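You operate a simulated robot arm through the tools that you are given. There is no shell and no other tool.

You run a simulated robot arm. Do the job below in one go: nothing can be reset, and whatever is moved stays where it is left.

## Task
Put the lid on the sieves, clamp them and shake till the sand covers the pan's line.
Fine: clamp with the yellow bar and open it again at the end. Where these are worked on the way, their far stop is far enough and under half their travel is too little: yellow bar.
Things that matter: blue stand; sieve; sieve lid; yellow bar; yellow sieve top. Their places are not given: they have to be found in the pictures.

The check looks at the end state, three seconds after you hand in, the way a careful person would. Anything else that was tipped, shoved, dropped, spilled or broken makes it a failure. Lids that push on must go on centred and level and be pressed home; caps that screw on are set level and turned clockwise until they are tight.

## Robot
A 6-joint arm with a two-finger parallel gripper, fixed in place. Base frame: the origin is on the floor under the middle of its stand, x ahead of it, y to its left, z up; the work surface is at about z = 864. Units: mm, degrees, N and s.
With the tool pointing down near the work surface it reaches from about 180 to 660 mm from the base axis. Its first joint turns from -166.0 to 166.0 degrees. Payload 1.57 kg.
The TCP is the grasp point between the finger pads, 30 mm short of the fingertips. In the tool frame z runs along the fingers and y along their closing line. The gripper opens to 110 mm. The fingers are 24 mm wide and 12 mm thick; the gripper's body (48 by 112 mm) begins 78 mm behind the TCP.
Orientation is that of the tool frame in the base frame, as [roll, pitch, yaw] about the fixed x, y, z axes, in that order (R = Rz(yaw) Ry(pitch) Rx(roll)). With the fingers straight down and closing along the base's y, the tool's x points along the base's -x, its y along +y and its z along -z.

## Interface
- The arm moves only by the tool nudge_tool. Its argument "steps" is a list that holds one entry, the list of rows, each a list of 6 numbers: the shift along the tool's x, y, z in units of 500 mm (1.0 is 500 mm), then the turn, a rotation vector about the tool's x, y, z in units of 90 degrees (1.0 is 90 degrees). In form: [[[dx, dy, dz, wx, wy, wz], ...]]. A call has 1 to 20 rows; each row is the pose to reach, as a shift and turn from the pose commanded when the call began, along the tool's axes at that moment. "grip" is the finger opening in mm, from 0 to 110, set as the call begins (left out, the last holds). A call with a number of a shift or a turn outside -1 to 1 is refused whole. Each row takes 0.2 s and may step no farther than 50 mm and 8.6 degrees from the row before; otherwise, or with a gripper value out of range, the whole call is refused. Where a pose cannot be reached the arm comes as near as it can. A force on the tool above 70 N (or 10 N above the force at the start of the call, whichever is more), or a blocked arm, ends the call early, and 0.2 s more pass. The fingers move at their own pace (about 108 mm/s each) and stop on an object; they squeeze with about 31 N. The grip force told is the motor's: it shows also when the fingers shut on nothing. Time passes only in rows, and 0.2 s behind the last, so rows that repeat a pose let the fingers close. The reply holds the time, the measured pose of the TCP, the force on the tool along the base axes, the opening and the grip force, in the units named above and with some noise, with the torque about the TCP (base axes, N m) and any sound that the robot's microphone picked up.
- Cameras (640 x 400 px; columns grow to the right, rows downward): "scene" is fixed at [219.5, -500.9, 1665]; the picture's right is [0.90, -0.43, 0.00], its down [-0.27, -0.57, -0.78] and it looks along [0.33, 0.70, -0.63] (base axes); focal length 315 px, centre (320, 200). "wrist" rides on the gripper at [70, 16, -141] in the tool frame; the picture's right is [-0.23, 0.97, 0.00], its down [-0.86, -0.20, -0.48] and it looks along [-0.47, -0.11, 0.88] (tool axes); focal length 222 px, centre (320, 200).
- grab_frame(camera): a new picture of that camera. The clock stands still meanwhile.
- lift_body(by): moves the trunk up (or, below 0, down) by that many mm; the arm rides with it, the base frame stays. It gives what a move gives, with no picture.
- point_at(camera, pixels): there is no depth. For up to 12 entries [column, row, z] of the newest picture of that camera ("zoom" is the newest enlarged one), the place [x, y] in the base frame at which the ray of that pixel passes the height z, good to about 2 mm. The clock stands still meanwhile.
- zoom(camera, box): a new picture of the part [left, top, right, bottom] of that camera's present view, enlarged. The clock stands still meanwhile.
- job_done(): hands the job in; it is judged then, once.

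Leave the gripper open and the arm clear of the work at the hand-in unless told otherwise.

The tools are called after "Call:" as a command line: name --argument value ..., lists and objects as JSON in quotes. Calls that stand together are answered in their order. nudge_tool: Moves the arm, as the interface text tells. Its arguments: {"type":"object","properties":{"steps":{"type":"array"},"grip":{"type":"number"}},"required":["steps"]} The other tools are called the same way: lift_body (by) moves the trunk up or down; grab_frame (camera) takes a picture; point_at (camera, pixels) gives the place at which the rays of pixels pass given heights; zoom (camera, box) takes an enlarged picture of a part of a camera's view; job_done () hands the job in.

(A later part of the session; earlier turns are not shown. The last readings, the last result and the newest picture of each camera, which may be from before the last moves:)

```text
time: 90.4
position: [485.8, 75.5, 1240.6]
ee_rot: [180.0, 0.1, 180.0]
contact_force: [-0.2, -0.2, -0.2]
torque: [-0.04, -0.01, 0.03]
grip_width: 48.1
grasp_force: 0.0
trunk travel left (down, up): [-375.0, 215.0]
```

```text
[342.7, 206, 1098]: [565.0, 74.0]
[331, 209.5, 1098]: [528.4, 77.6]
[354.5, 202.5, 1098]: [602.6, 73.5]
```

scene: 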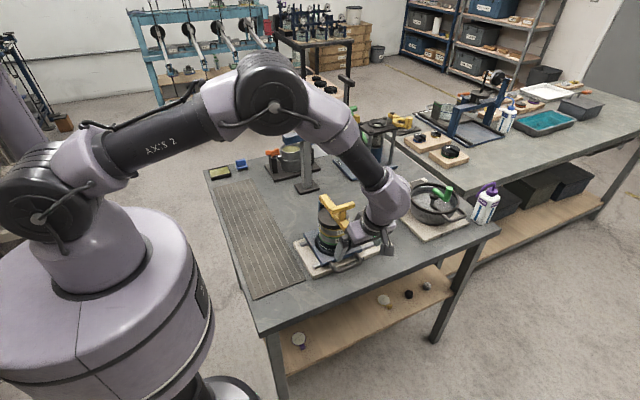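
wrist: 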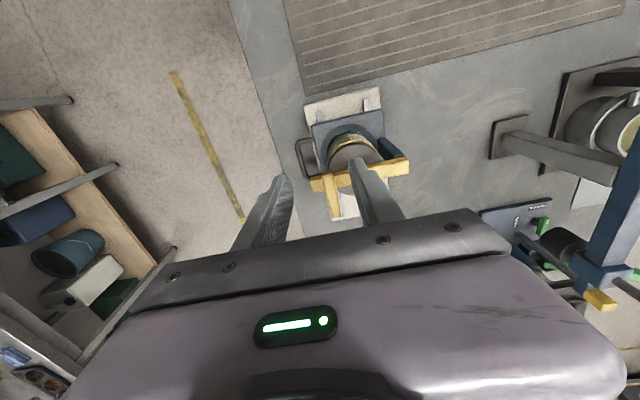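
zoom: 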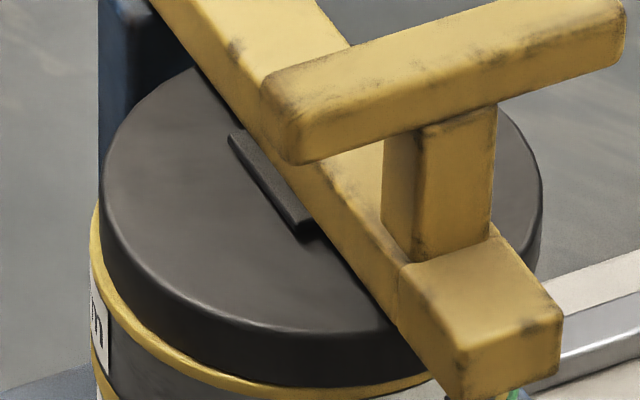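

The T is centred at y ≈ 75.5, spanning x ≈ 526–601. I'll lower the open fingers around its -x half, to TCP (535, 75.5, 1102).

Call:
nudge_tool --steps '[[[-0.05, -0.001, 0, 0, 0, 0], [-0.1, -0.001, 0, 0, 0, 0], [-0.1, -0.001, 0.08, 0, 0, 0], [-0.1, -0.001, 0.16, 0, 0, 0], [-0.1, -0.001, 0.23, 0, 0, 0], [-0.1, -0.001, 0.265, 0, 0, 0], [-0.1, -0.001, 0.278, 0, 0, 0], [-0.1, -0.001, 0.278, 0, 0, 0]]]' --grip 48

Call:
zoom --camera "scene" --box '[295, 160, 375, 250]'

Call:
zoom --camera "wrist" --box '[220, 110, 420, 240]'

```text
time: 92.2
position: [536.0, 75.8, 1102.6]
ee_rot: [-180.0, 0.0, 180.0]
contact_force: [-0.6, -0.4, 0.2]
torque: [-0.05, -0.03, -0.02]
grip_width: 48.0
grasp_force: 0.0
trunk travel left (down, up): [-375.0, 215.0]
```

```text
4.44 times, centred on (335, 205) of scene
```

zoom: 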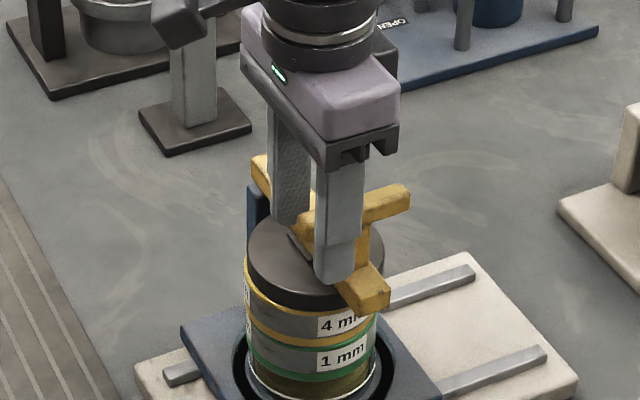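

```text
3.08 times, centred on (320, 175) of wrist
```

zoom: 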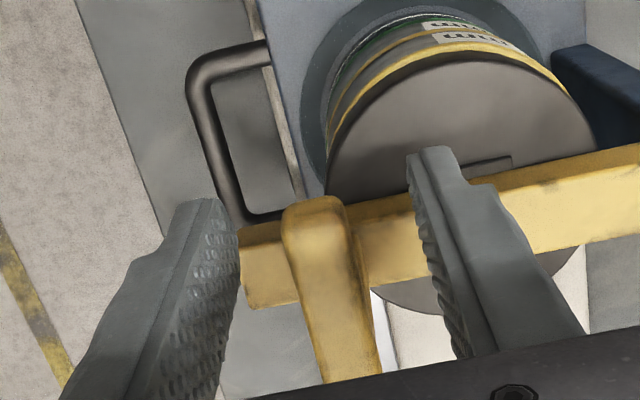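

The T is between the fingers. I'll narrow the opening to 30 mm so the bar follows closely and lower 8 mm, then lift the bar along its arc, first to about 30° before upright.

Call:
nudge_tool --steps '[[[0, 0, 0.008, 0, 0, 0], [0, 0, 0.016, 0, 0, 0], [0, 0, 0.016, 0, 0, 0]]]' --grip 30

Call:
nudge_tool --steps '[[[0, 0.0122, -0.019, 0, 0, 0], [0, 0.027, -0.0384, 0, 0, 0], [0, 0.0436, -0.0564, 0, 0, 0], [0, 0.0616, -0.0728, 0, 0, 0], [0, 0.081, -0.0878, 0, 0, 0], [0, 0.1016, -0.1008, 0, 0, 0], [0, 0.1016, -0.1008, 0, 0, 0]]]' --grip 30

Call:
zoom --camera "scene" --box '[285, 130, 385, 250]'

Call:
zoom --camera "wrist" --box '[220, 110, 420, 240]'

```text
time: 93.0
position: [536.4, 75.4, 1094.5]
ee_rot: [180.0, 0.1, -180.0]
contact_force: [-0.5, -0.8, -0.1]
torque: [0.01, 0.0, -0.01]
grip_width: 29.8
grasp_force: 0.0
trunk travel left (down, up): [-375.0, 215.0]
```

```text
time: 94.6
position: [535.8, 126.8, 1145.1]
ee_rot: [180.0, 0.0, 180.0]
contact_force: [0.8, -2.1, -0.8]
torque: [0.0, 0.03, 0.0]
grip_width: 31.4
grasp_force: 0.5
trunk travel left (down, up): [-375.0, 215.0]
```

```text
3.33 times, centred on (335, 190) of scene
```

zoom: 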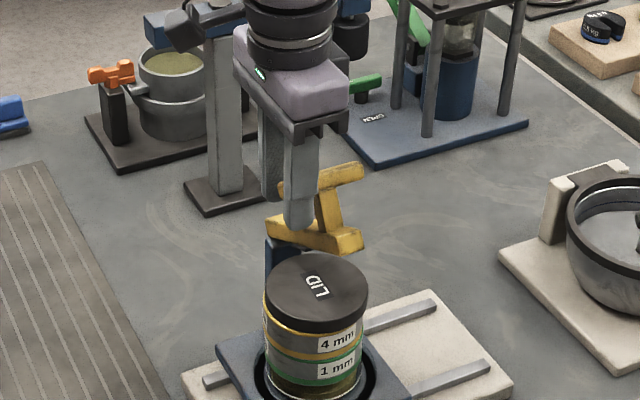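

```text
3.08 times, centred on (320, 175) of wrist
```

zoom: 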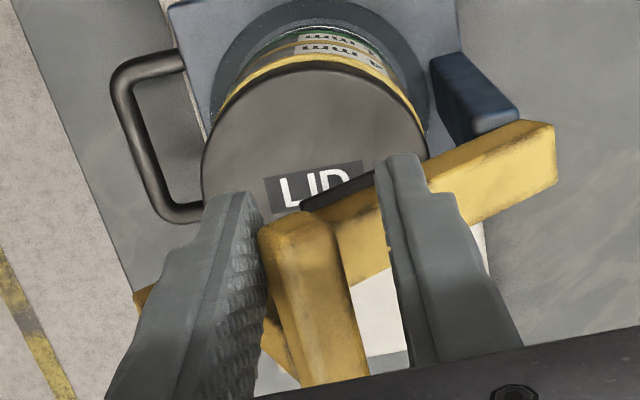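

The bar is lifting, with its T against the front finger. I'll continue the arc past upright to about 20° on the open side.

Call:
nudge_tool --steps '[[[0, 0.0216, -0.0114, 0, 0, 0], [0, 0.0442, -0.0208, 0, 0, 0], [0, 0.0676, -0.028, 0, 0, 0], [0, 0.0914, -0.0334, 0, 0, 0], [0, 0.1156, -0.0366, 0, 0, 0], [0, 0.14, -0.0376, 0, 0, 0], [0, 0.1644, -0.0366, 0, 0, 0], [0, 0.1886, -0.0334, 0, 0, 0], [0, 0.2124, -0.028, 0, 0, 0], [0, 0.2358, -0.0208, 0, 0, 0], [0, 0.2358, -0.0208, 0, 0, 0]]]' --grip 30

Call:
zoom --camera "scene" --box '[285, 130, 385, 250]'

Call:
zoom --camera "wrist" --box '[220, 110, 420, 240]'

```text
time: 97.0
position: [534.4, 244.0, 1154.7]
ee_rot: [180.0, 0.0, -180.0]
contact_force: [0.0, 0.7, -0.2]
torque: [0.0, 0.02, 0.0]
grip_width: 30.3
grasp_force: 0.6
trunk travel left (down, up): [-375.0, 215.0]
```

```text
3.33 times, centred on (335, 190) of scene
```

zoom: 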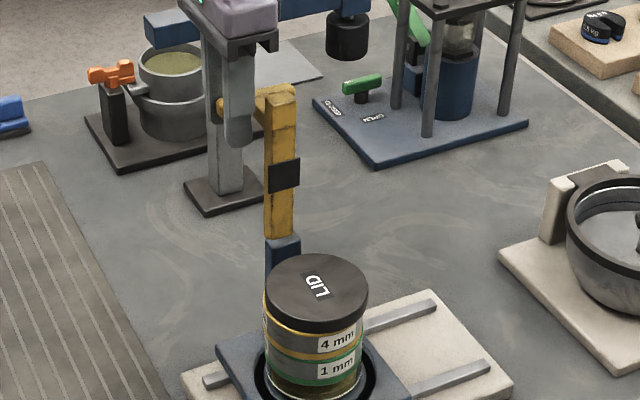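

```text
3.08 times, centred on (320, 175) of wrist
```

zoom: 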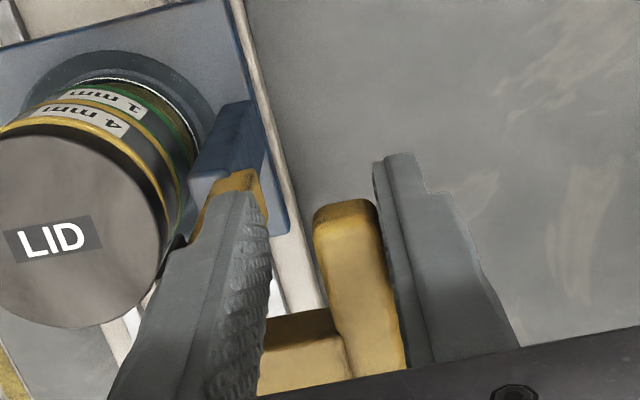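

The bar is past upright and leaning back on the rear finger. I'll follow it down to its open stop.

Call:
nudge_tool --steps '[[[0, 0.0226, 0.0094, 0, 0, 0], [0, 0.0484, 0.0232, 0, 0, 0], [0, 0.054, 0.026, 0, 0, 0], [0, 0.054, 0.026, 0, 0, 0]]]' --grip 30

Call:
zoom --camera "scene" --box '[285, 130, 385, 250]'

Call:
zoom --camera "wrist" --box '[220, 110, 420, 240]'

```text
time: 98.0
position: [535.4, 272.2, 1142.7]
ee_rot: [-180.0, 0.0, -180.0]
contact_force: [-0.3, 0.0, 0.8]
torque: [0.01, 0.01, 0.03]
grip_width: 30.1
grasp_force: 0.1
trunk travel left (down, up): [-375.0, 215.0]
```

```text
3.33 times, centred on (335, 190) of scene
```

zoom: 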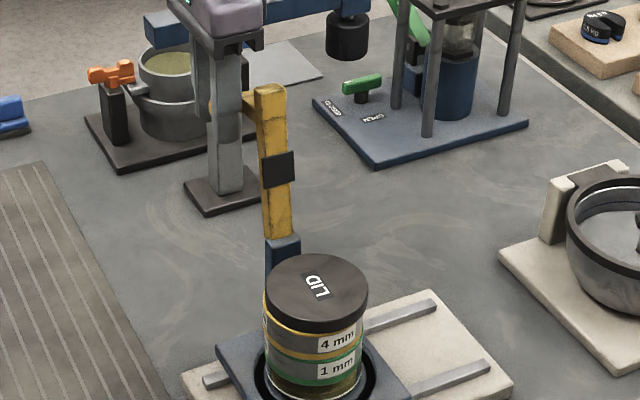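

```text
3.08 times, centred on (320, 175) of wrist
```

zoom: 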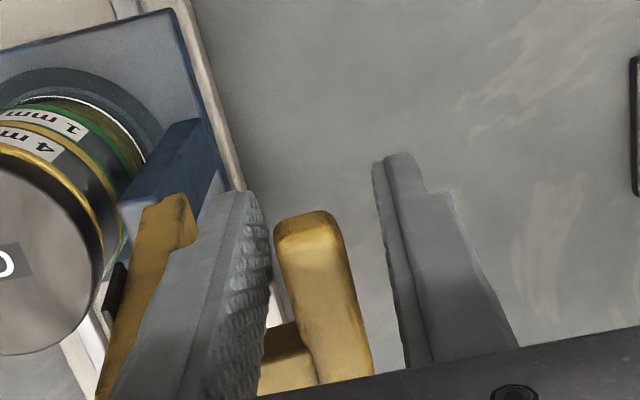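

The bar is back against its open stop, and the T is free between the fingers. I'll nudge it gently +y to verify that it's at the stop.

Call:
nudge_tool --steps '[[[0, 0.006, 0, 0, 0, 0], [0, 0.012, 0, 0, 0, 0], [0, 0.012, 0, 0, 0, 0]]]' --grip 30

```text
time: 98.8
position: [534.6, 278.3, 1143.0]
ee_rot: [180.0, 0.0, -180.0]
contact_force: [0.8, -3.5, 1.1]
torque: [-0.05, 0.05, 0.01]
grip_width: 33.6
grasp_force: 1.7
trunk travel left (down, up): [-375.0, 215.0]
```

The T pushes back firmly, so the bar is at its open stop. I'll back off, rise clear to z 1270 and inspect the lid.

Call:
nudge_tool --steps '[[[0, -0.01, 0, 0, 0, 0], [0, -0.01, -0.03, 0, 0, 0], [0, -0.01, -0.1, 0, 0, 0], [0, -0.01, -0.18, 0, 0, 0], [0, -0.01, -0.254, 0, 0, 0], [0, -0.01, -0.254, 0, 0, 0]]]' --grip 32

Call:
zoom --camera "scene" --box '[285, 140, 375, 260]'

Call:
zoom --camera "scene" --box '[314, 203, 352, 233]'

Call:
grab_frame --camera "wrist"

```text
time: 100.2
position: [534.8, 273.4, 1269.4]
ee_rot: [-179.9, 0.0, -180.0]
contact_force: [1.0, 0.2, -0.8]
torque: [-0.01, 0.0, 0.01]
grip_width: 31.9
grasp_force: 0.1
trunk travel left (down, up): [-375.0, 215.0]
```

```text
3.33 times, centred on (330, 200) of scene
```

zoom: 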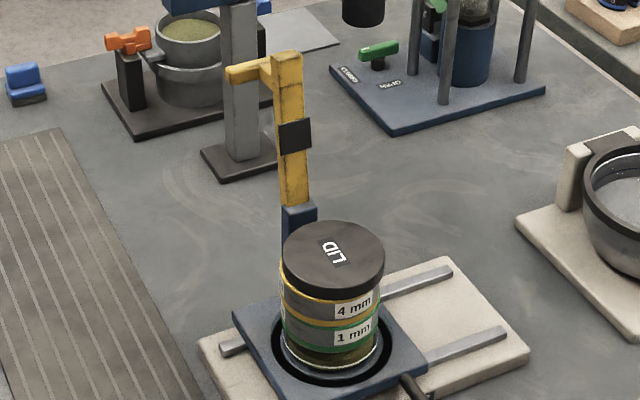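

```text
13.33 times, centred on (333, 218) of scene
```

zoom: 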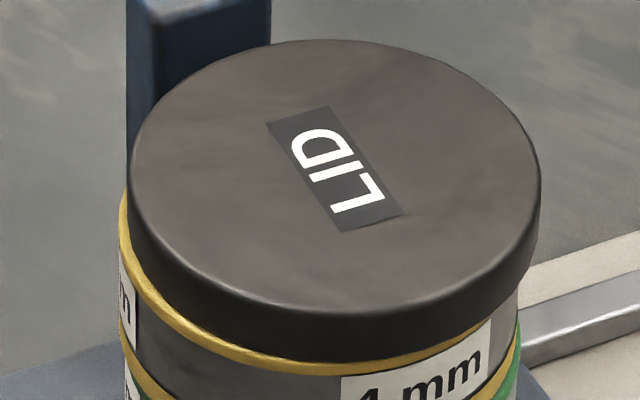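

```text
taken
```

wrist: 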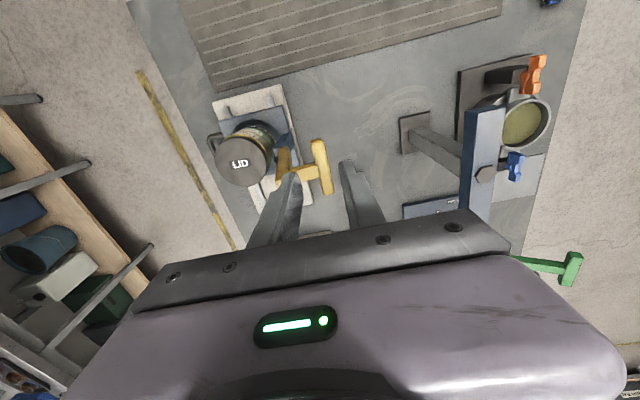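

The bar is fully open again. The lid has ended up about 3 mm off-centre toward the right of the picture, so I'll re-centre it and press it again. First I'll measure the lid and the ring accurately from here.

Call:
zoom --camera "wrist" --box '[205, 110, 285, 195]'

Call:
zoom --camera "scene" --box '[310, 205, 356, 245]'

```text
4.71 times, centred on (245, 152) of wrist
```

zoom: 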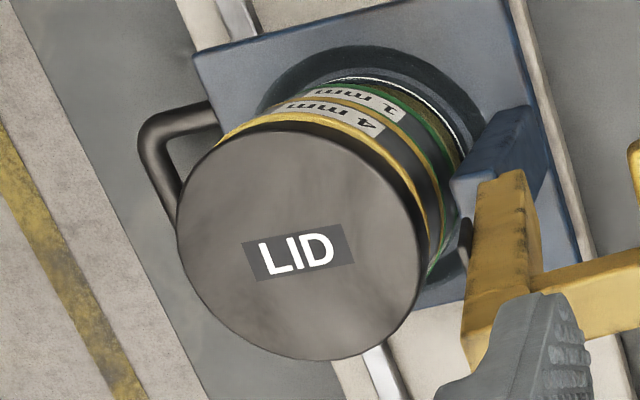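

```text
10.00 times, centred on (333, 225) of scene
```

zoom: 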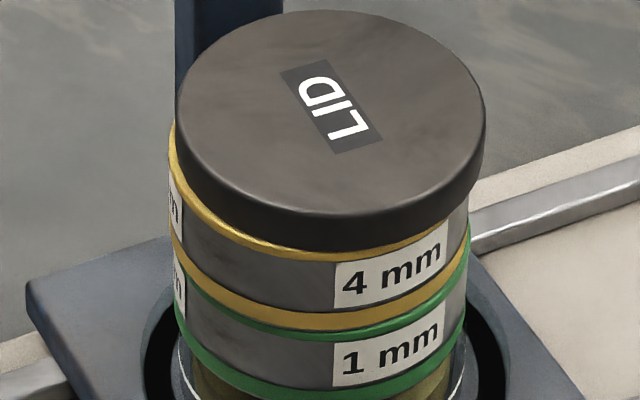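

Call:
zoom --camera "scene" --box '[313, 216, 353, 240]'

Call:
zoom --camera "wrist" --box '[215, 120, 265, 160]'

```text
16.00 times, centred on (333, 228) of scene
```

zoom: 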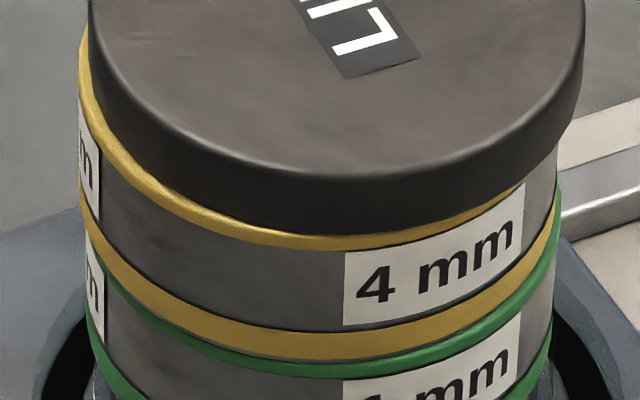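

```text
10.00 times, centred on (240, 140) of wrist
```

zoom: 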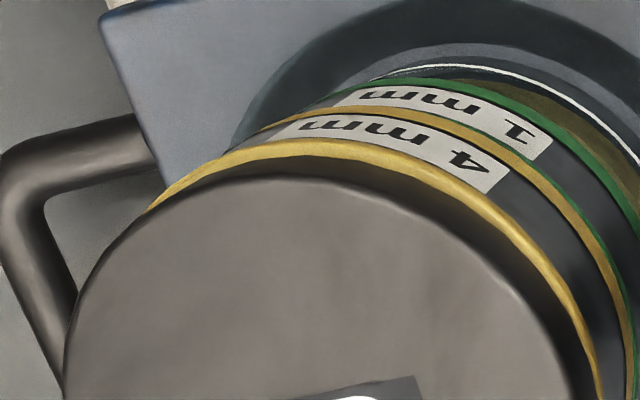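

I'll fit the ring's circle from the visible arc in the wrist frame and compare it with the lid's label centre.

Call:
point_at --camera "wrist" --pixels '[[228, 136.5, 1009], [233, 134.7, 1009], [240, 133.9, 1009], [248, 135.4, 1009], [255, 138.4, 1009], [261, 143.2, 1009], [265.5, 149.6, 1009], [268.2, 158, 1009], [240.4, 163.2, 1027], [240.4, 163.2, 1025], [214.6, 159.4, 1022], [240.8, 186, 1022]]'

Call:
point_at --camera "scene" --pixels '[[334.2, 215.6, 1027], [334.2, 215.6, 1025], [334.2, 215.6, 1023], [317.6, 213.5, 1022], [348.7, 211.5, 1022], [332.5, 206, 1027], [331.8, 230.1, 1009], [317.0, 220.5, 1009]]'

```text
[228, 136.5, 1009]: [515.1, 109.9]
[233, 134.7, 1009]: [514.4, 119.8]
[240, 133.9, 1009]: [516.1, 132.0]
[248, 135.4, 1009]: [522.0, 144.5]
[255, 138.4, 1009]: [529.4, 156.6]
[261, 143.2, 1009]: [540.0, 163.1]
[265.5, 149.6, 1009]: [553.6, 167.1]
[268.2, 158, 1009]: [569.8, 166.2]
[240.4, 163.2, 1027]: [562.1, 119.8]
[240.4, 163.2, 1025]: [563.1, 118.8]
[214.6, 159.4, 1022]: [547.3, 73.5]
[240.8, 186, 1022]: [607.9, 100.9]
```

```text
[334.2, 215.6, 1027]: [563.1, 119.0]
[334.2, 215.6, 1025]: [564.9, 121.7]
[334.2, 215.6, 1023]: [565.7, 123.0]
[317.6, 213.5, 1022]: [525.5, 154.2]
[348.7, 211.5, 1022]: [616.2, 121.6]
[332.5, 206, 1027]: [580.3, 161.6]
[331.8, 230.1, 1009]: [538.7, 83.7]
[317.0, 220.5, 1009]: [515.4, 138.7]
```

The ring's centre is (560.6, 121.2) and the lid's is (562.5, 119.5, top 1027), so the lid needs to move about (-1.9, +1.7) mm. I'll turn the tool -90° again at height, passing above the bar, and come down over the lid.

Call:
nudge_tool --steps '[[[-0.0046, -0.0255, 0, 0, 0, -0.0834], [-0.0092, -0.0509, 0, 0, 0, -0.1667], [-0.0138, -0.0764, 0, 0, 0, -0.25], [-0.0183, -0.1018, 0, 0, 0, -0.3334], [-0.0229, -0.1273, 0, 0, 0, -0.4167], [-0.0275, -0.1527, 0, 0, 0, -0.5], [-0.0321, -0.1782, 0, 0, 0, -0.5834], [-0.0367, -0.2036, 0, 0, 0, -0.6667], [-0.0413, -0.2291, 0, 0, 0, -0.75], [-0.0458, -0.2545, 0, 0, 0, -0.8334], [-0.0504, -0.28, 0, 0, 0, -0.9167], [-0.055, -0.3054, 0, 0, 0, -1.0], [-0.055, -0.3054, 0.07, 0, 0, -1.0], [-0.055, -0.3054, 0.15, 0, 0, -1.0], [-0.055, -0.3054, 0.23, 0, 0, -1.0], [-0.055, -0.3054, 0.29, 0, 0, -1.0], [-0.055, -0.3054, 0.29, 0, 0, -1.0]]]' --grip 110

Call:
grab_frame --camera "wrist"

Call:
zoom --camera "wrist" --box '[255, 80, 385, 220]'

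```text
time: 103.8
position: [563.3, 120.1, 1122.6]
ee_rot: [180.0, 0.0, -89.9]
contact_force: [0.5, 0.1, -0.2]
torque: [-0.02, 0.02, -0.01]
grip_width: 109.9
grasp_force: 0.0
trunk travel left (down, up): [-375.0, 215.0]
```

```text
taken
```

wrist: 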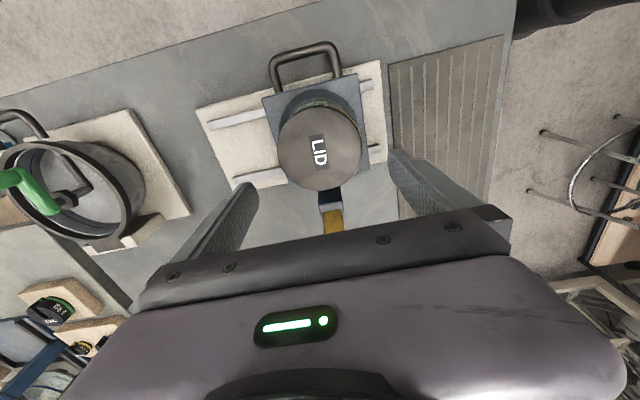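

```text
2.86 times, centred on (320, 150) of wrist
```

zoom: 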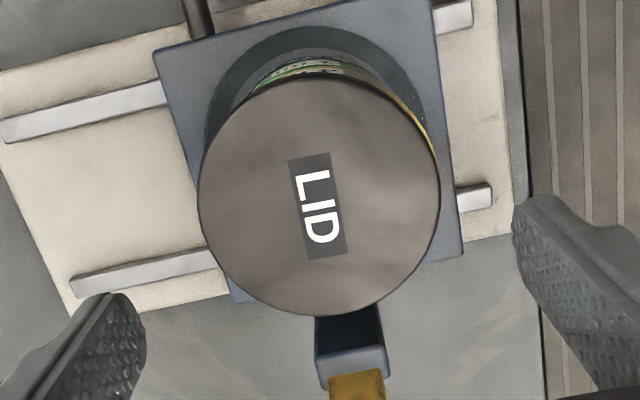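

Call:
point_at --camera "wrist" --pixels '[[319, 151.9, 1027], [277.5, 151, 1023], [362, 148, 1023], [320.5, 110, 1023], [318, 190, 1025]]'

Call:
zoom --camera "wrist" --box '[290, 95, 370, 150]'

```text
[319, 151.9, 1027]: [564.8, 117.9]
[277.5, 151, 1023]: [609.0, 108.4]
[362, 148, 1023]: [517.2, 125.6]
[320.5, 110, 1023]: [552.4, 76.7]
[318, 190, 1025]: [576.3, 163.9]
```

```text
7.27 times, centred on (330, 122) of wrist
```

zoom: 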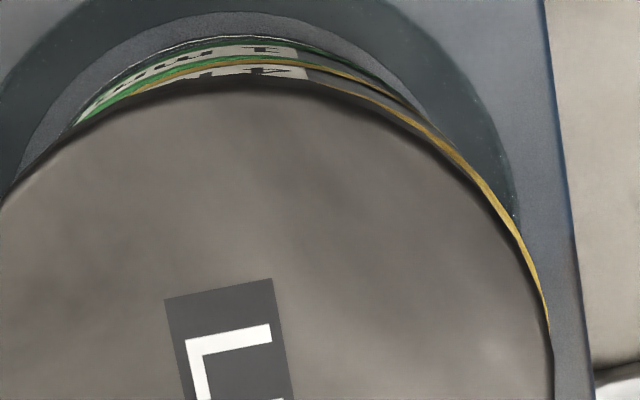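

Call:
point_at --camera "scene" --pixels '[[333.0, 219, 1009], [333.0, 220, 1009], [333.0, 221, 1009], [333.0, 222, 1009], [334.1, 215.5, 1027]]'

Call:
zoom --camera "scene" --box '[308, 200, 358, 240]'

```text
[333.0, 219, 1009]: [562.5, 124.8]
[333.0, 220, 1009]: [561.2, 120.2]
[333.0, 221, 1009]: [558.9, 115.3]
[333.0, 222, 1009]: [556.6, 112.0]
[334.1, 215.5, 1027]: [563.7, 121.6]
```

```text
10.00 times, centred on (333, 220) of scene
```

zoom: 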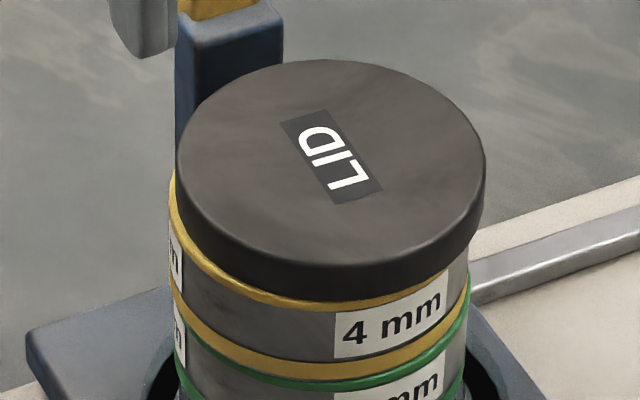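

The ring's centre x is confirmed at ≈ 561, and the lid sits about +2.5 mm in x and -1.5 mm in y from it. I'll put the TCP at x = 561 and descend with open fingers around the lid, keeping the tips just above the ring, so closing will centre the lid in x.

Call:
nudge_tool --steps '[[[0, 0.003, 0.06, 0, 0, 0], [0, 0.003, 0.12, 0, 0, 0], [0, 0.003, 0.15, 0, 0, 0], [0, 0.003, 0.159, 0, 0, 0], [0, 0.003, 0.159, 0, 0, 0]]]' --grip 110

Call:
zoom --camera "scene" --box '[305, 190, 365, 240]'

Call:
zoom --camera "wrist" --box '[240, 90, 400, 240]'

```text
time: 105.0
position: [562.2, 120.0, 1044.2]
ee_rot: [-179.9, 0.0, -90.0]
contact_force: [0.1, -1.3, -0.1]
torque: [0.01, 0.02, 0.01]
grip_width: 109.8
grasp_force: 0.0
trunk travel left (down, up): [-375.0, 215.0]
```

```text
8.00 times, centred on (335, 215) of scene
```

zoom: 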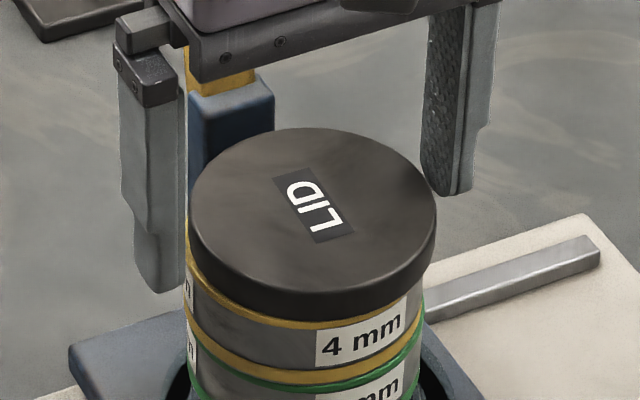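

```text
2.67 times, centred on (320, 165) of wrist
```

zoom: 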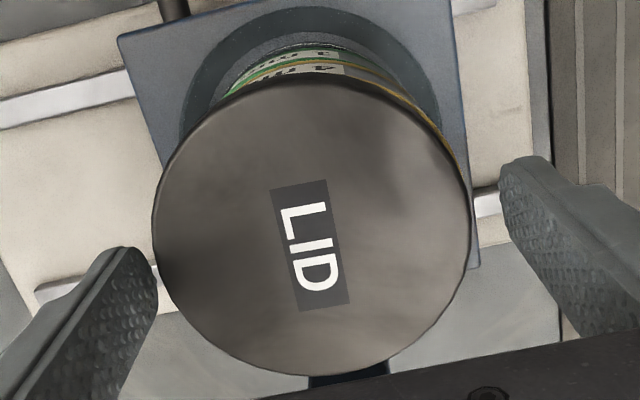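

The lid is between the fingers, with the label at wrist (316,182) compared with (320,184) when it was centred. I'll close gently on it.

Call:
nudge_tool --steps '[[[0, 0, 0, 0, 0, 0], [0, 0, 0, 0, 0, 0], [0, 0, 0, 0, 0, 0]]]' --grip 85

Call:
zoom --camera "wrist" --box '[255, 95, 385, 235]'

Call:
zoom --camera "scene" --box '[315, 205, 355, 235]'

```text
time: 105.8
position: [560.6, 119.8, 1045.6]
ee_rot: [-180.0, 0.0, -89.9]
contact_force: [-0.2, 0.8, 0.6]
torque: [0.01, -0.05, 0.0]
grip_width: 89.1
grasp_force: 30.6
trunk travel left (down, up): [-375.0, 215.0]
```

```text
2.86 times, centred on (320, 165) of wrist
```

zoom: 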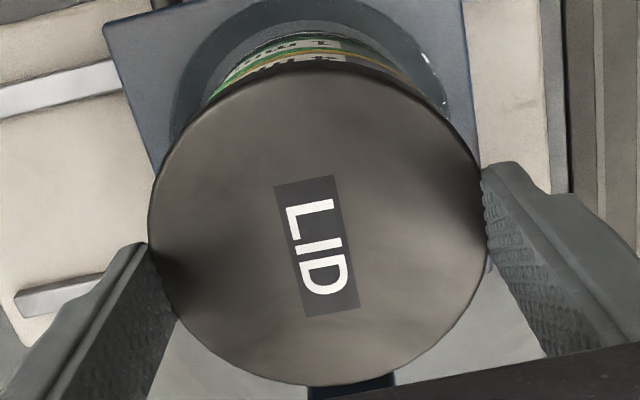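

```text
13.33 times, centred on (335, 220) of scene
```

zoom: 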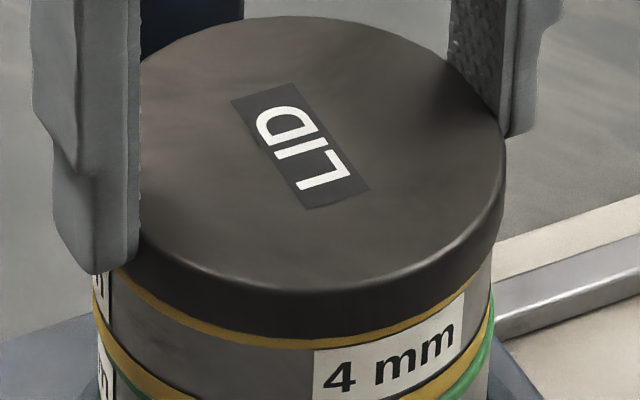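

The lid is held again and centred in x, but it's still about 2.5–3 mm too far toward -y. I'll lift 3 mm, shift +3 mm in y and -0.7 mm in x, and check.

Call:
nudge_tool --steps '[[[0, 0, -0.006, 0, 0, 0], [-0.003, 0.0007, -0.006, 0, 0, 0], [-0.006, 0.0014, -0.006, 0, 0, 0], [-0.006, 0.0014, -0.006, 0, 0, 0]]]'

Call:
zoom --camera "wrist" --box '[255, 95, 385, 235]'

Call:
zoom --camera "scene" --box '[315, 205, 355, 235]'

```text
time: 106.8
position: [561.2, 121.0, 1048.8]
ee_rot: [-180.0, 0.0, -90.0]
contact_force: [0.3, -0.5, -1.5]
torque: [0.02, 0.04, -0.03]
grip_width: 89.2
grasp_force: 30.7
trunk travel left (down, up): [-375.0, 215.0]
```

```text
2.86 times, centred on (320, 165) of wrist
```

zoom: 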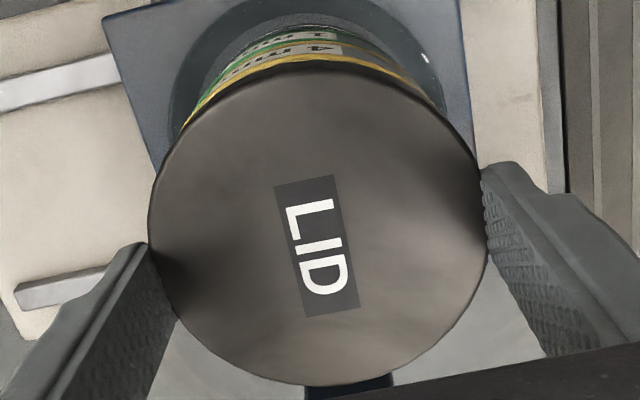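

```text
13.33 times, centred on (335, 220) of scene
```

zoom: 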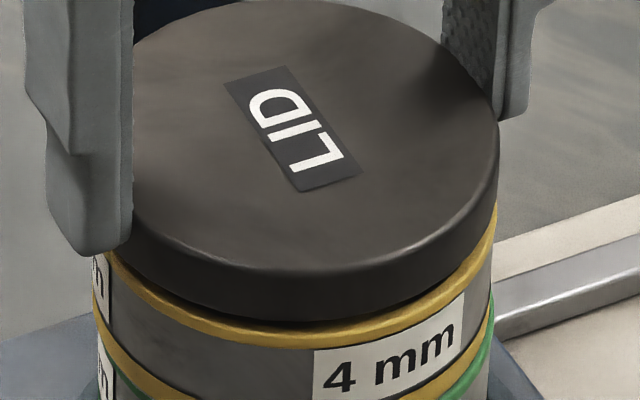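

Call:
zoom --camera "wrist" --box '[262, 100, 382, 170]'

Call:
grab_frame --camera "wrist"

```text
5.33 times, centred on (322, 135) of wrist
```

zoom: 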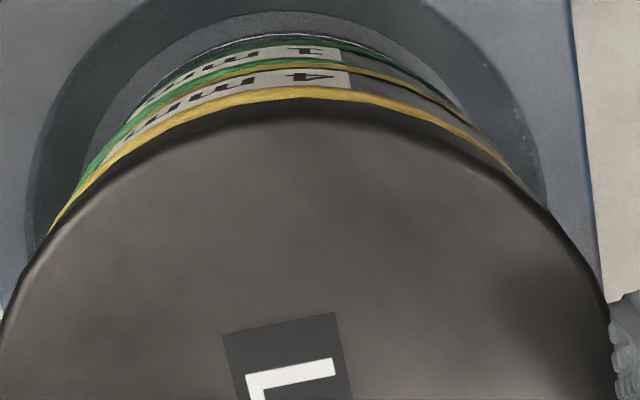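

```text
taken
```

wrist: 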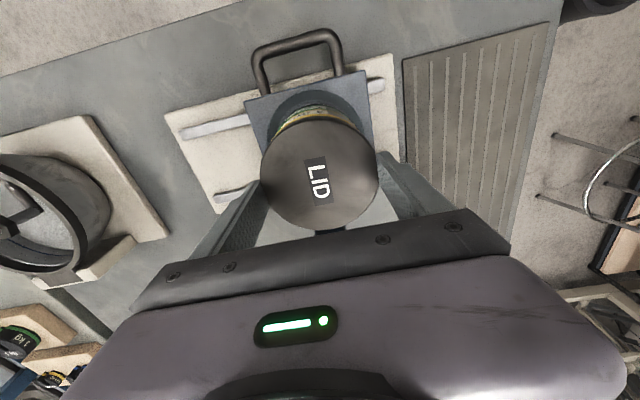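

I'll fit the ring from the visible arc in this fresh frame and compare it with the held lid's label centre.

Call:
point_at --camera "wrist" --pixels '[[271.3, 141.0, 1009], [280.7, 129.7, 1009], [290.1, 122.4, 1009], [301.4, 117.0, 1009], [312.6, 114.4, 1009], [323.9, 113.8, 1009], [335.1, 116.2, 1009], [344.5, 120.4, 1009], [353.9, 126.6, 1009], [358.6, 131.2, 1009], [319.3, 181.1, 1030]]'

Call:
point_at --camera "scene" --pixels '[[332.85, 214.5, 1030], [332.85, 214.5, 1028], [332.85, 214.5, 1032]]'

```text
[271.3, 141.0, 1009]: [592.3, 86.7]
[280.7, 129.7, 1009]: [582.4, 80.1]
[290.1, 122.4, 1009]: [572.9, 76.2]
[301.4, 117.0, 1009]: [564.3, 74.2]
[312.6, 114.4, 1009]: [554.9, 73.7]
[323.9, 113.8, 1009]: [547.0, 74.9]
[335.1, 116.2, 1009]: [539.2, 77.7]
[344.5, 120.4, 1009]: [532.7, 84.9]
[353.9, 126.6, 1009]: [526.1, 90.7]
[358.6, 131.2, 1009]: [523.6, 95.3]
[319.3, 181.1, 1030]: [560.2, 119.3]
```

```text
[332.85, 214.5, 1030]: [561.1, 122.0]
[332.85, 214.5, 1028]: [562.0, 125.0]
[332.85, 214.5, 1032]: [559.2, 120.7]
```

The held lid's centre is (560.5, 120.4) and the ring's is (560.5, 120.6), so they're aligned. I'll lower until light contact and release.

Call:
nudge_tool --steps '[[[0, 0, 0.003, 0, 0, 0], [0, 0, 0.006, 0, 0, 0], [0, 0, 0.006, 0, 0, 0]]]'

Call:
nudge_tool --steps '[[[0, 0, 0.001, 0, 0, 0], [0, 0, 0.002, 0, 0, 0], [0, 0, 0.002, 0, 0, 0]]]'

```text
time: 107.6
position: [560.7, 123.5, 1044.6]
ee_rot: [180.0, 0.0, -90.1]
contact_force: [-0.5, 0.0, -1.4]
torque: [-0.02, 0.0, 0.0]
grip_width: 89.3
grasp_force: 30.5
trunk travel left (down, up): [-375.0, 215.0]
```

```text
time: 108.4
position: [560.6, 123.3, 1044.1]
ee_rot: [-179.9, 0.0, -90.0]
contact_force: [1.1, 0.7, 10.3]
torque: [-0.06, 0.33, -0.09]
grip_width: 88.9
grasp_force: 30.9
trunk travel left (down, up): [-375.0, 215.0]
```

There's contact with 10 N at the same height as before. I'll press a little more while it's held level to see if it seats any deeper.

Call:
nudge_tool --steps '[[[0, 0, 0.001, 0, 0, 0], [0, 0, 0.003, 0, 0, 0], [0, 0, 0.004, 0, 0, 0], [0, 0, 0.004, 0, 0, 0]]]'

Call:
zoom --camera "scene" --box '[313, 212, 353, 236]'

```text
time: 109.4
position: [560.6, 121.5, 1042.1]
ee_rot: [-179.9, -0.1, -90.0]
contact_force: [2.1, -0.6, 23.4]
torque: [0.03, -0.06, -0.38]
grip_width: 89.1
grasp_force: 31.1
trunk travel left (down, up): [-375.0, 215.0]
```

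```text
16.00 times, centred on (333, 224) of scene
```

zoom: 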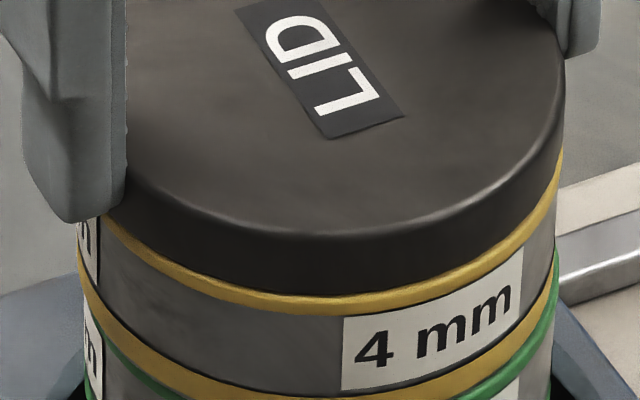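

The force rose less than before for the same travel and is well centred, so the lid may be going in. I'll press 2 mm more.

Call:
nudge_tool --steps '[[[0, 0, 0.001, 0, 0, 0], [0, 0, 0.002, 0, 0, 0], [0, 0, 0.003, 0, 0, 0], [0, 0, 0.004, 0, 0, 0], [0, 0, 0.004, 0, 0, 0]]]'

Call:
zoom --camera "scene" --box '[313, 212, 353, 236]'

```text
time: 110.6
position: [561.0, 121.2, 1041.7]
ee_rot: [-179.8, 0.1, -90.0]
contact_force: [8.1, 3.2, 38.2]
torque: [0.07, 0.46, -0.05]
grip_width: 88.5
grasp_force: 31.3
trunk travel left (down, up): [-375.0, 215.0]
```

```text
16.00 times, centred on (333, 224) of scene
```

zoom: 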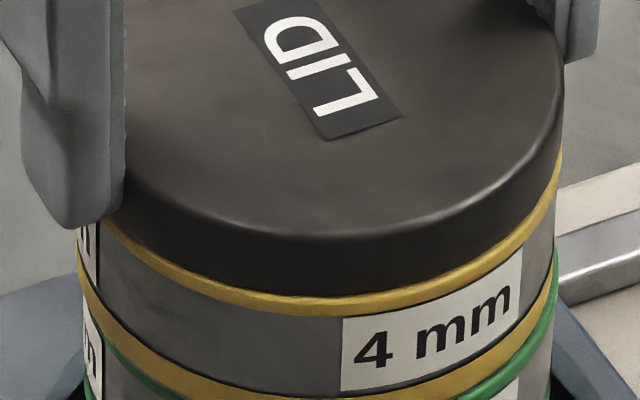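

The lid stays at the ring's top, and only the fingers slip slightly on it, so it's fully down and aligned as in the first placement. I'll relax the force and release.

Call:
nudge_tool --steps '[[[0, 0, -0.002, 0, 0, 0], [0, 0, -0.004, 0, 0, 0], [0, 0, -0.004, 0, 0, 0]]]'

Call:
nudge_tool --steps '[[[0, 0, 0, 0, 0, 0], [0, 0, 0, 0, 0, 0], [0, 0, 0, 0, 0, 0]]]' --grip 104

Call:
nudge_tool --steps '[[[0, 0, -0.02, 0, 0, 0], [0, 0, -0.07, 0, 0, 0], [0, 0, -0.12, 0, 0, 0], [0, 0, -0.17, 0, 0, 0], [0, 0, -0.17, 0, 0, 0]]]' --grip 104

Call:
zoom --camera "scene" --box '[311, 203, 355, 237]'

Call:
grab_frame --camera "wrist"

Call:
zoom --camera "wrist" --box '[255, 80, 385, 220]'

```text
time: 111.4
position: [559.4, 122.8, 1041.9]
ee_rot: [180.0, 0.0, -89.9]
contact_force: [4.9, 1.4, 20.3]
torque: [0.02, -0.75, 0.13]
grip_width: 88.7
grasp_force: 30.9
trunk travel left (down, up): [-375.0, 215.0]
```

```text
time: 112.2
position: [559.2, 122.5, 1041.3]
ee_rot: [179.9, 0.1, -90.0]
contact_force: [-0.4, -1.0, 7.9]
torque: [0.01, -0.47, -0.03]
grip_width: 103.6
grasp_force: 0.1
trunk travel left (down, up): [-375.0, 215.0]
```

```text
time: 113.4
position: [560.0, 124.7, 1127.2]
ee_rot: [-179.9, 0.1, -90.0]
contact_force: [-0.1, 0.8, 0.5]
torque: [-0.04, 0.02, 0.01]
grip_width: 104.0
grasp_force: 0.0
trunk travel left (down, up): [-375.0, 215.0]
```

```text
11.76 times, centred on (333, 220) of scene
```

zoom: 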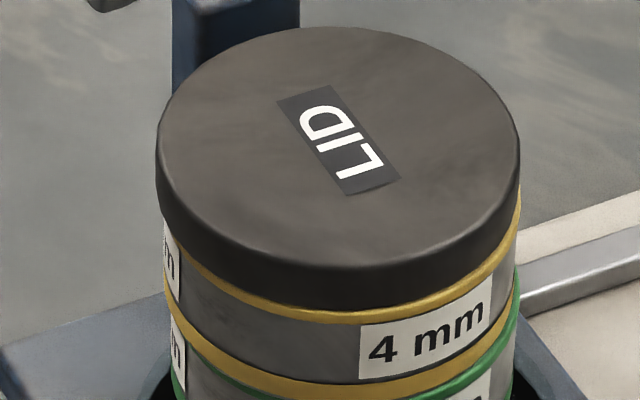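

```text
taken
```

wrist: 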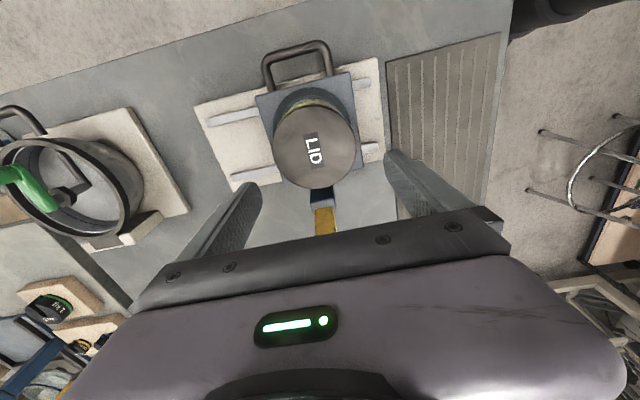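

```text
2.86 times, centred on (320, 150) of wrist
```

zoom: 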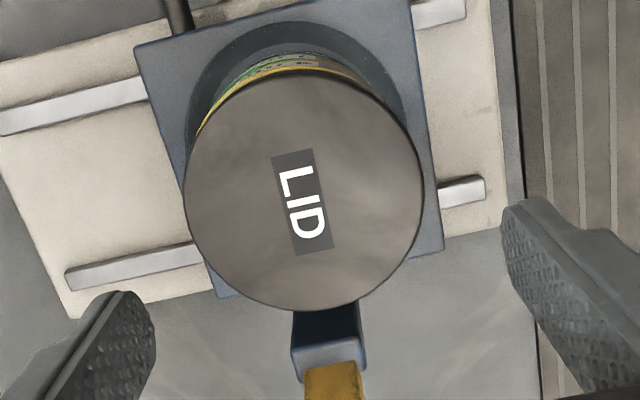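

The lid looks much better centred, perhaps 1 mm toward -x. I'll measure it once more.

Call:
zoom --camera "wrist" --box '[260, 95, 370, 165]'

Call:
point_at --camera "wrist" --pixels '[[313.9, 151.0, 1027]]'

Call:
point_at --camera "scene" --pixels '[[334.6, 215.0, 1027], [319.1, 217, 1020], [350.1, 213.5, 1020], [319.8, 224, 1009], [350.0, 220, 1009]]'

Call:
zoom --camera "scene" --box '[316, 210, 354, 236]'

```text
5.71 times, centred on (315, 130) of wrist
```

zoom: 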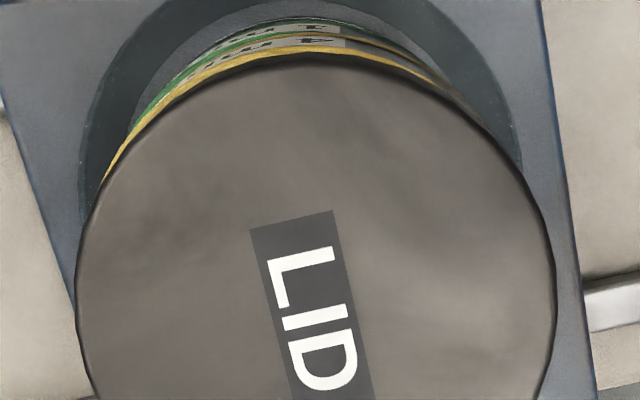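

```text
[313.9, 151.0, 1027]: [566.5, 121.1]
```

```text
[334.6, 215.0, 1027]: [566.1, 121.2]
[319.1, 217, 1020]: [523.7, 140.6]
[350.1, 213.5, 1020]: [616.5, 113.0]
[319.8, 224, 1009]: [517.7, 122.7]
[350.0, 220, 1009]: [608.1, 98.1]
```

```text
15.38 times, centred on (335, 223) of scene
```

zoom: 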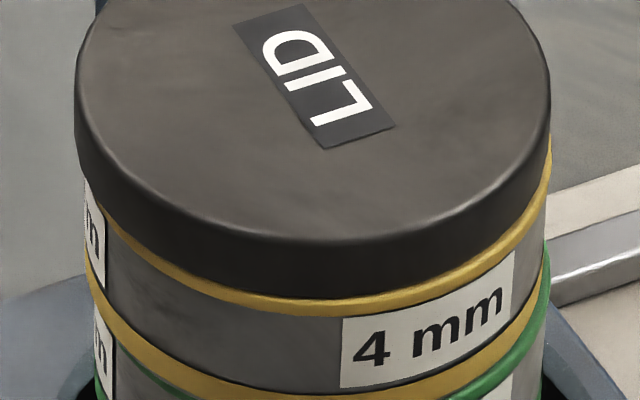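

The whole carriage has rolled about 5 mm in +x; the lid, now at (566, 121), is level and within about 1.4 mm of the ring's centre. I'll close the fingers and press its centre once more to be sure it's home.

Call:
nudge_tool --steps '[[[0.0028, -0.0114, 0, 0, 0, 0], [0.0028, -0.0114, 0, 0, 0, 0], [0.0028, -0.0114, 0, 0, 0, 0], [0.0028, -0.0114, 0.06, 0, 0, 0], [0.0028, -0.0114, 0.11, 0, 0, 0], [0.0028, -0.0114, 0.13, 0, 0, 0], [0.0028, -0.0114, 0.137, 0, 0, 0], [0.0028, -0.0114, 0.137, 0, 0, 0]]]' --grip 0

Call:
nudge_tool --steps '[[[0, 0, 0.002, 0, 0, 0], [0, 0, 0.004, 0, 0, 0], [0, 0, 0.005, 0, 0, 0], [0, 0, 0.005, 0, 0, 0]]]'

```text
time: 115.2
position: [566.1, 121.8, 1058.4]
ee_rot: [-180.0, 0.0, -90.0]
contact_force: [-0.3, -0.1, 1.2]
torque: [0.01, -0.02, -0.01]
grip_width: 0.0
grasp_force: 20.9
trunk travel left (down, up): [-375.0, 215.0]
```

```text
time: 116.2
position: [564.6, 121.1, 1058.3]
ee_rot: [-179.8, 0.1, -90.0]
contact_force: [1.2, 4.7, 24.8]
torque: [0.13, -0.02, 0.02]
grip_width: 0.1
grasp_force: 21.3
trunk travel left (down, up): [-375.0, 215.0]
```

Contact is at the same height as before, with 25 N on it now. I'll press to about 50 N and then lift off.

Call:
nudge_tool --steps '[[[0, 0, 0.001, 0, 0, 0], [0, 0, 0.003, 0, 0, 0], [0, 0, 0.003, 0, 0, 0]]]'

Call:
zoom --camera "scene" --box '[311, 203, 355, 237]'

Call:
nudge_tool --steps '[[[0, 0, -0.006, 0, 0, 0], [0, 0, -0.03, 0, 0, 0], [0, 0, -0.1, 0, 0, 0], [0, 0, -0.19, 0, 0, 0], [0, 0, -0.28, 0, 0, 0], [0, 0, -0.37, 0, 0, 0], [0, 0, -0.37, 0, 0, 0]]]'

Call:
zoom --camera "scene" --box '[311, 203, 355, 237]'

Call:
zoom --camera "scene" --box '[280, 140, 400, 280]'

```text
time: 117.0
position: [564.4, 122.0, 1058.5]
ee_rot: [-179.6, 0.1, -90.0]
contact_force: [2.4, 7.7, 54.6]
torque: [0.23, 0.04, 0.01]
grip_width: 0.1
grasp_force: 21.3
trunk travel left (down, up): [-375.0, 215.0]
```

```text
11.76 times, centred on (333, 220) of scene
```

zoom: 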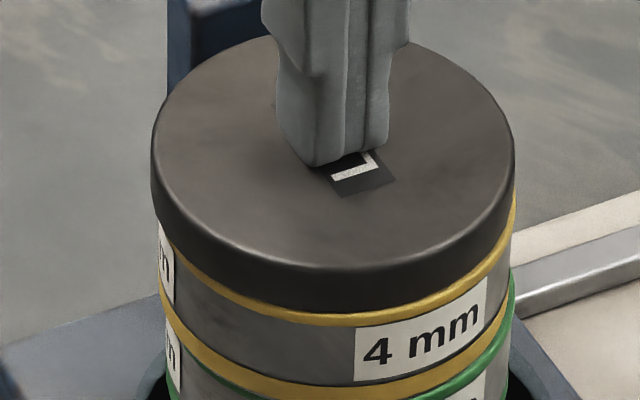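

```text
time: 118.6
position: [565.0, 118.3, 1240.8]
ee_rot: [-180.0, -0.1, -90.0]
contact_force: [0.6, 1.0, -0.2]
torque: [0.02, 0.01, -0.01]
grip_width: 0.1
grasp_force: 21.3
trunk travel left (down, up): [-375.0, 215.0]
```

```text
11.76 times, centred on (333, 220) of scene
```

zoom: 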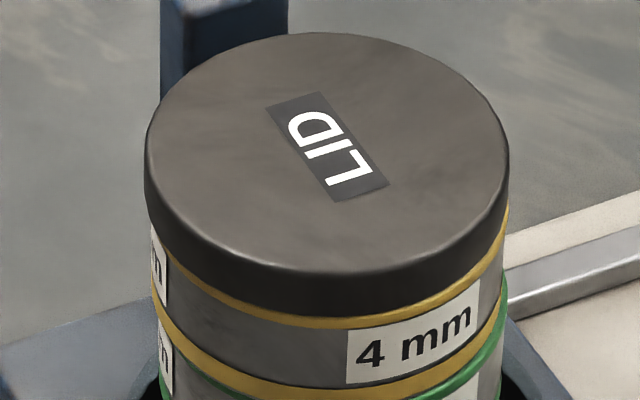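

```text
2.86 times, centred on (340, 210) of scene
```

zoom: 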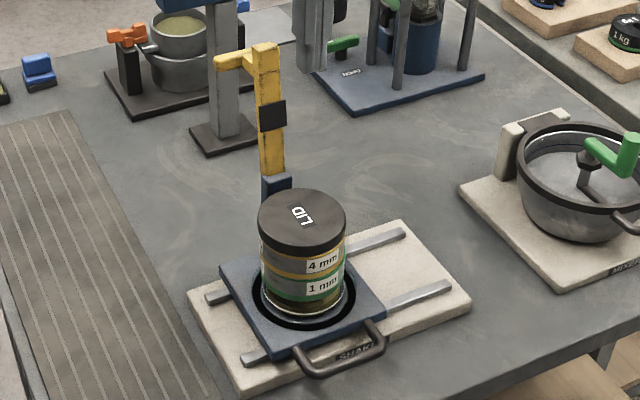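

The lid sits level and centred, the bar is open, and the carriage is back near its start. I'll take a last close look at the pan and the surroundings.

Call:
zoom --camera "scene" --box '[313, 228, 353, 254]'

Call:
grab_frame --camera "scene"

```text
15.38 times, centred on (333, 241) of scene
```

zoom: 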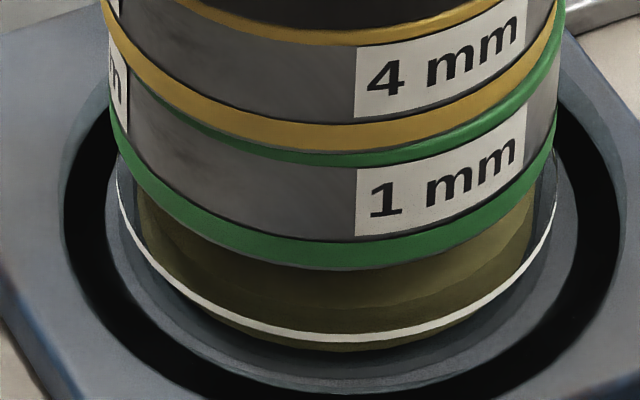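

```text
taken
```

scene: 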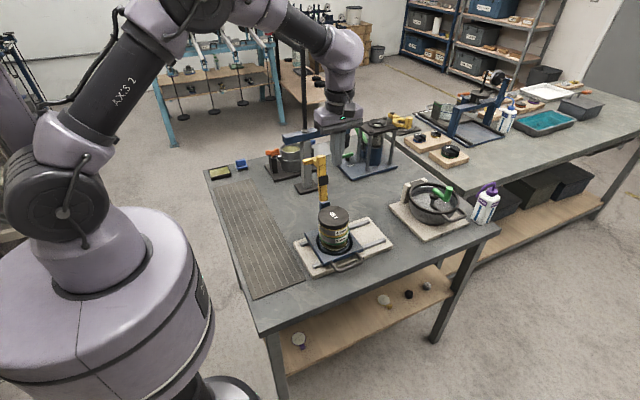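

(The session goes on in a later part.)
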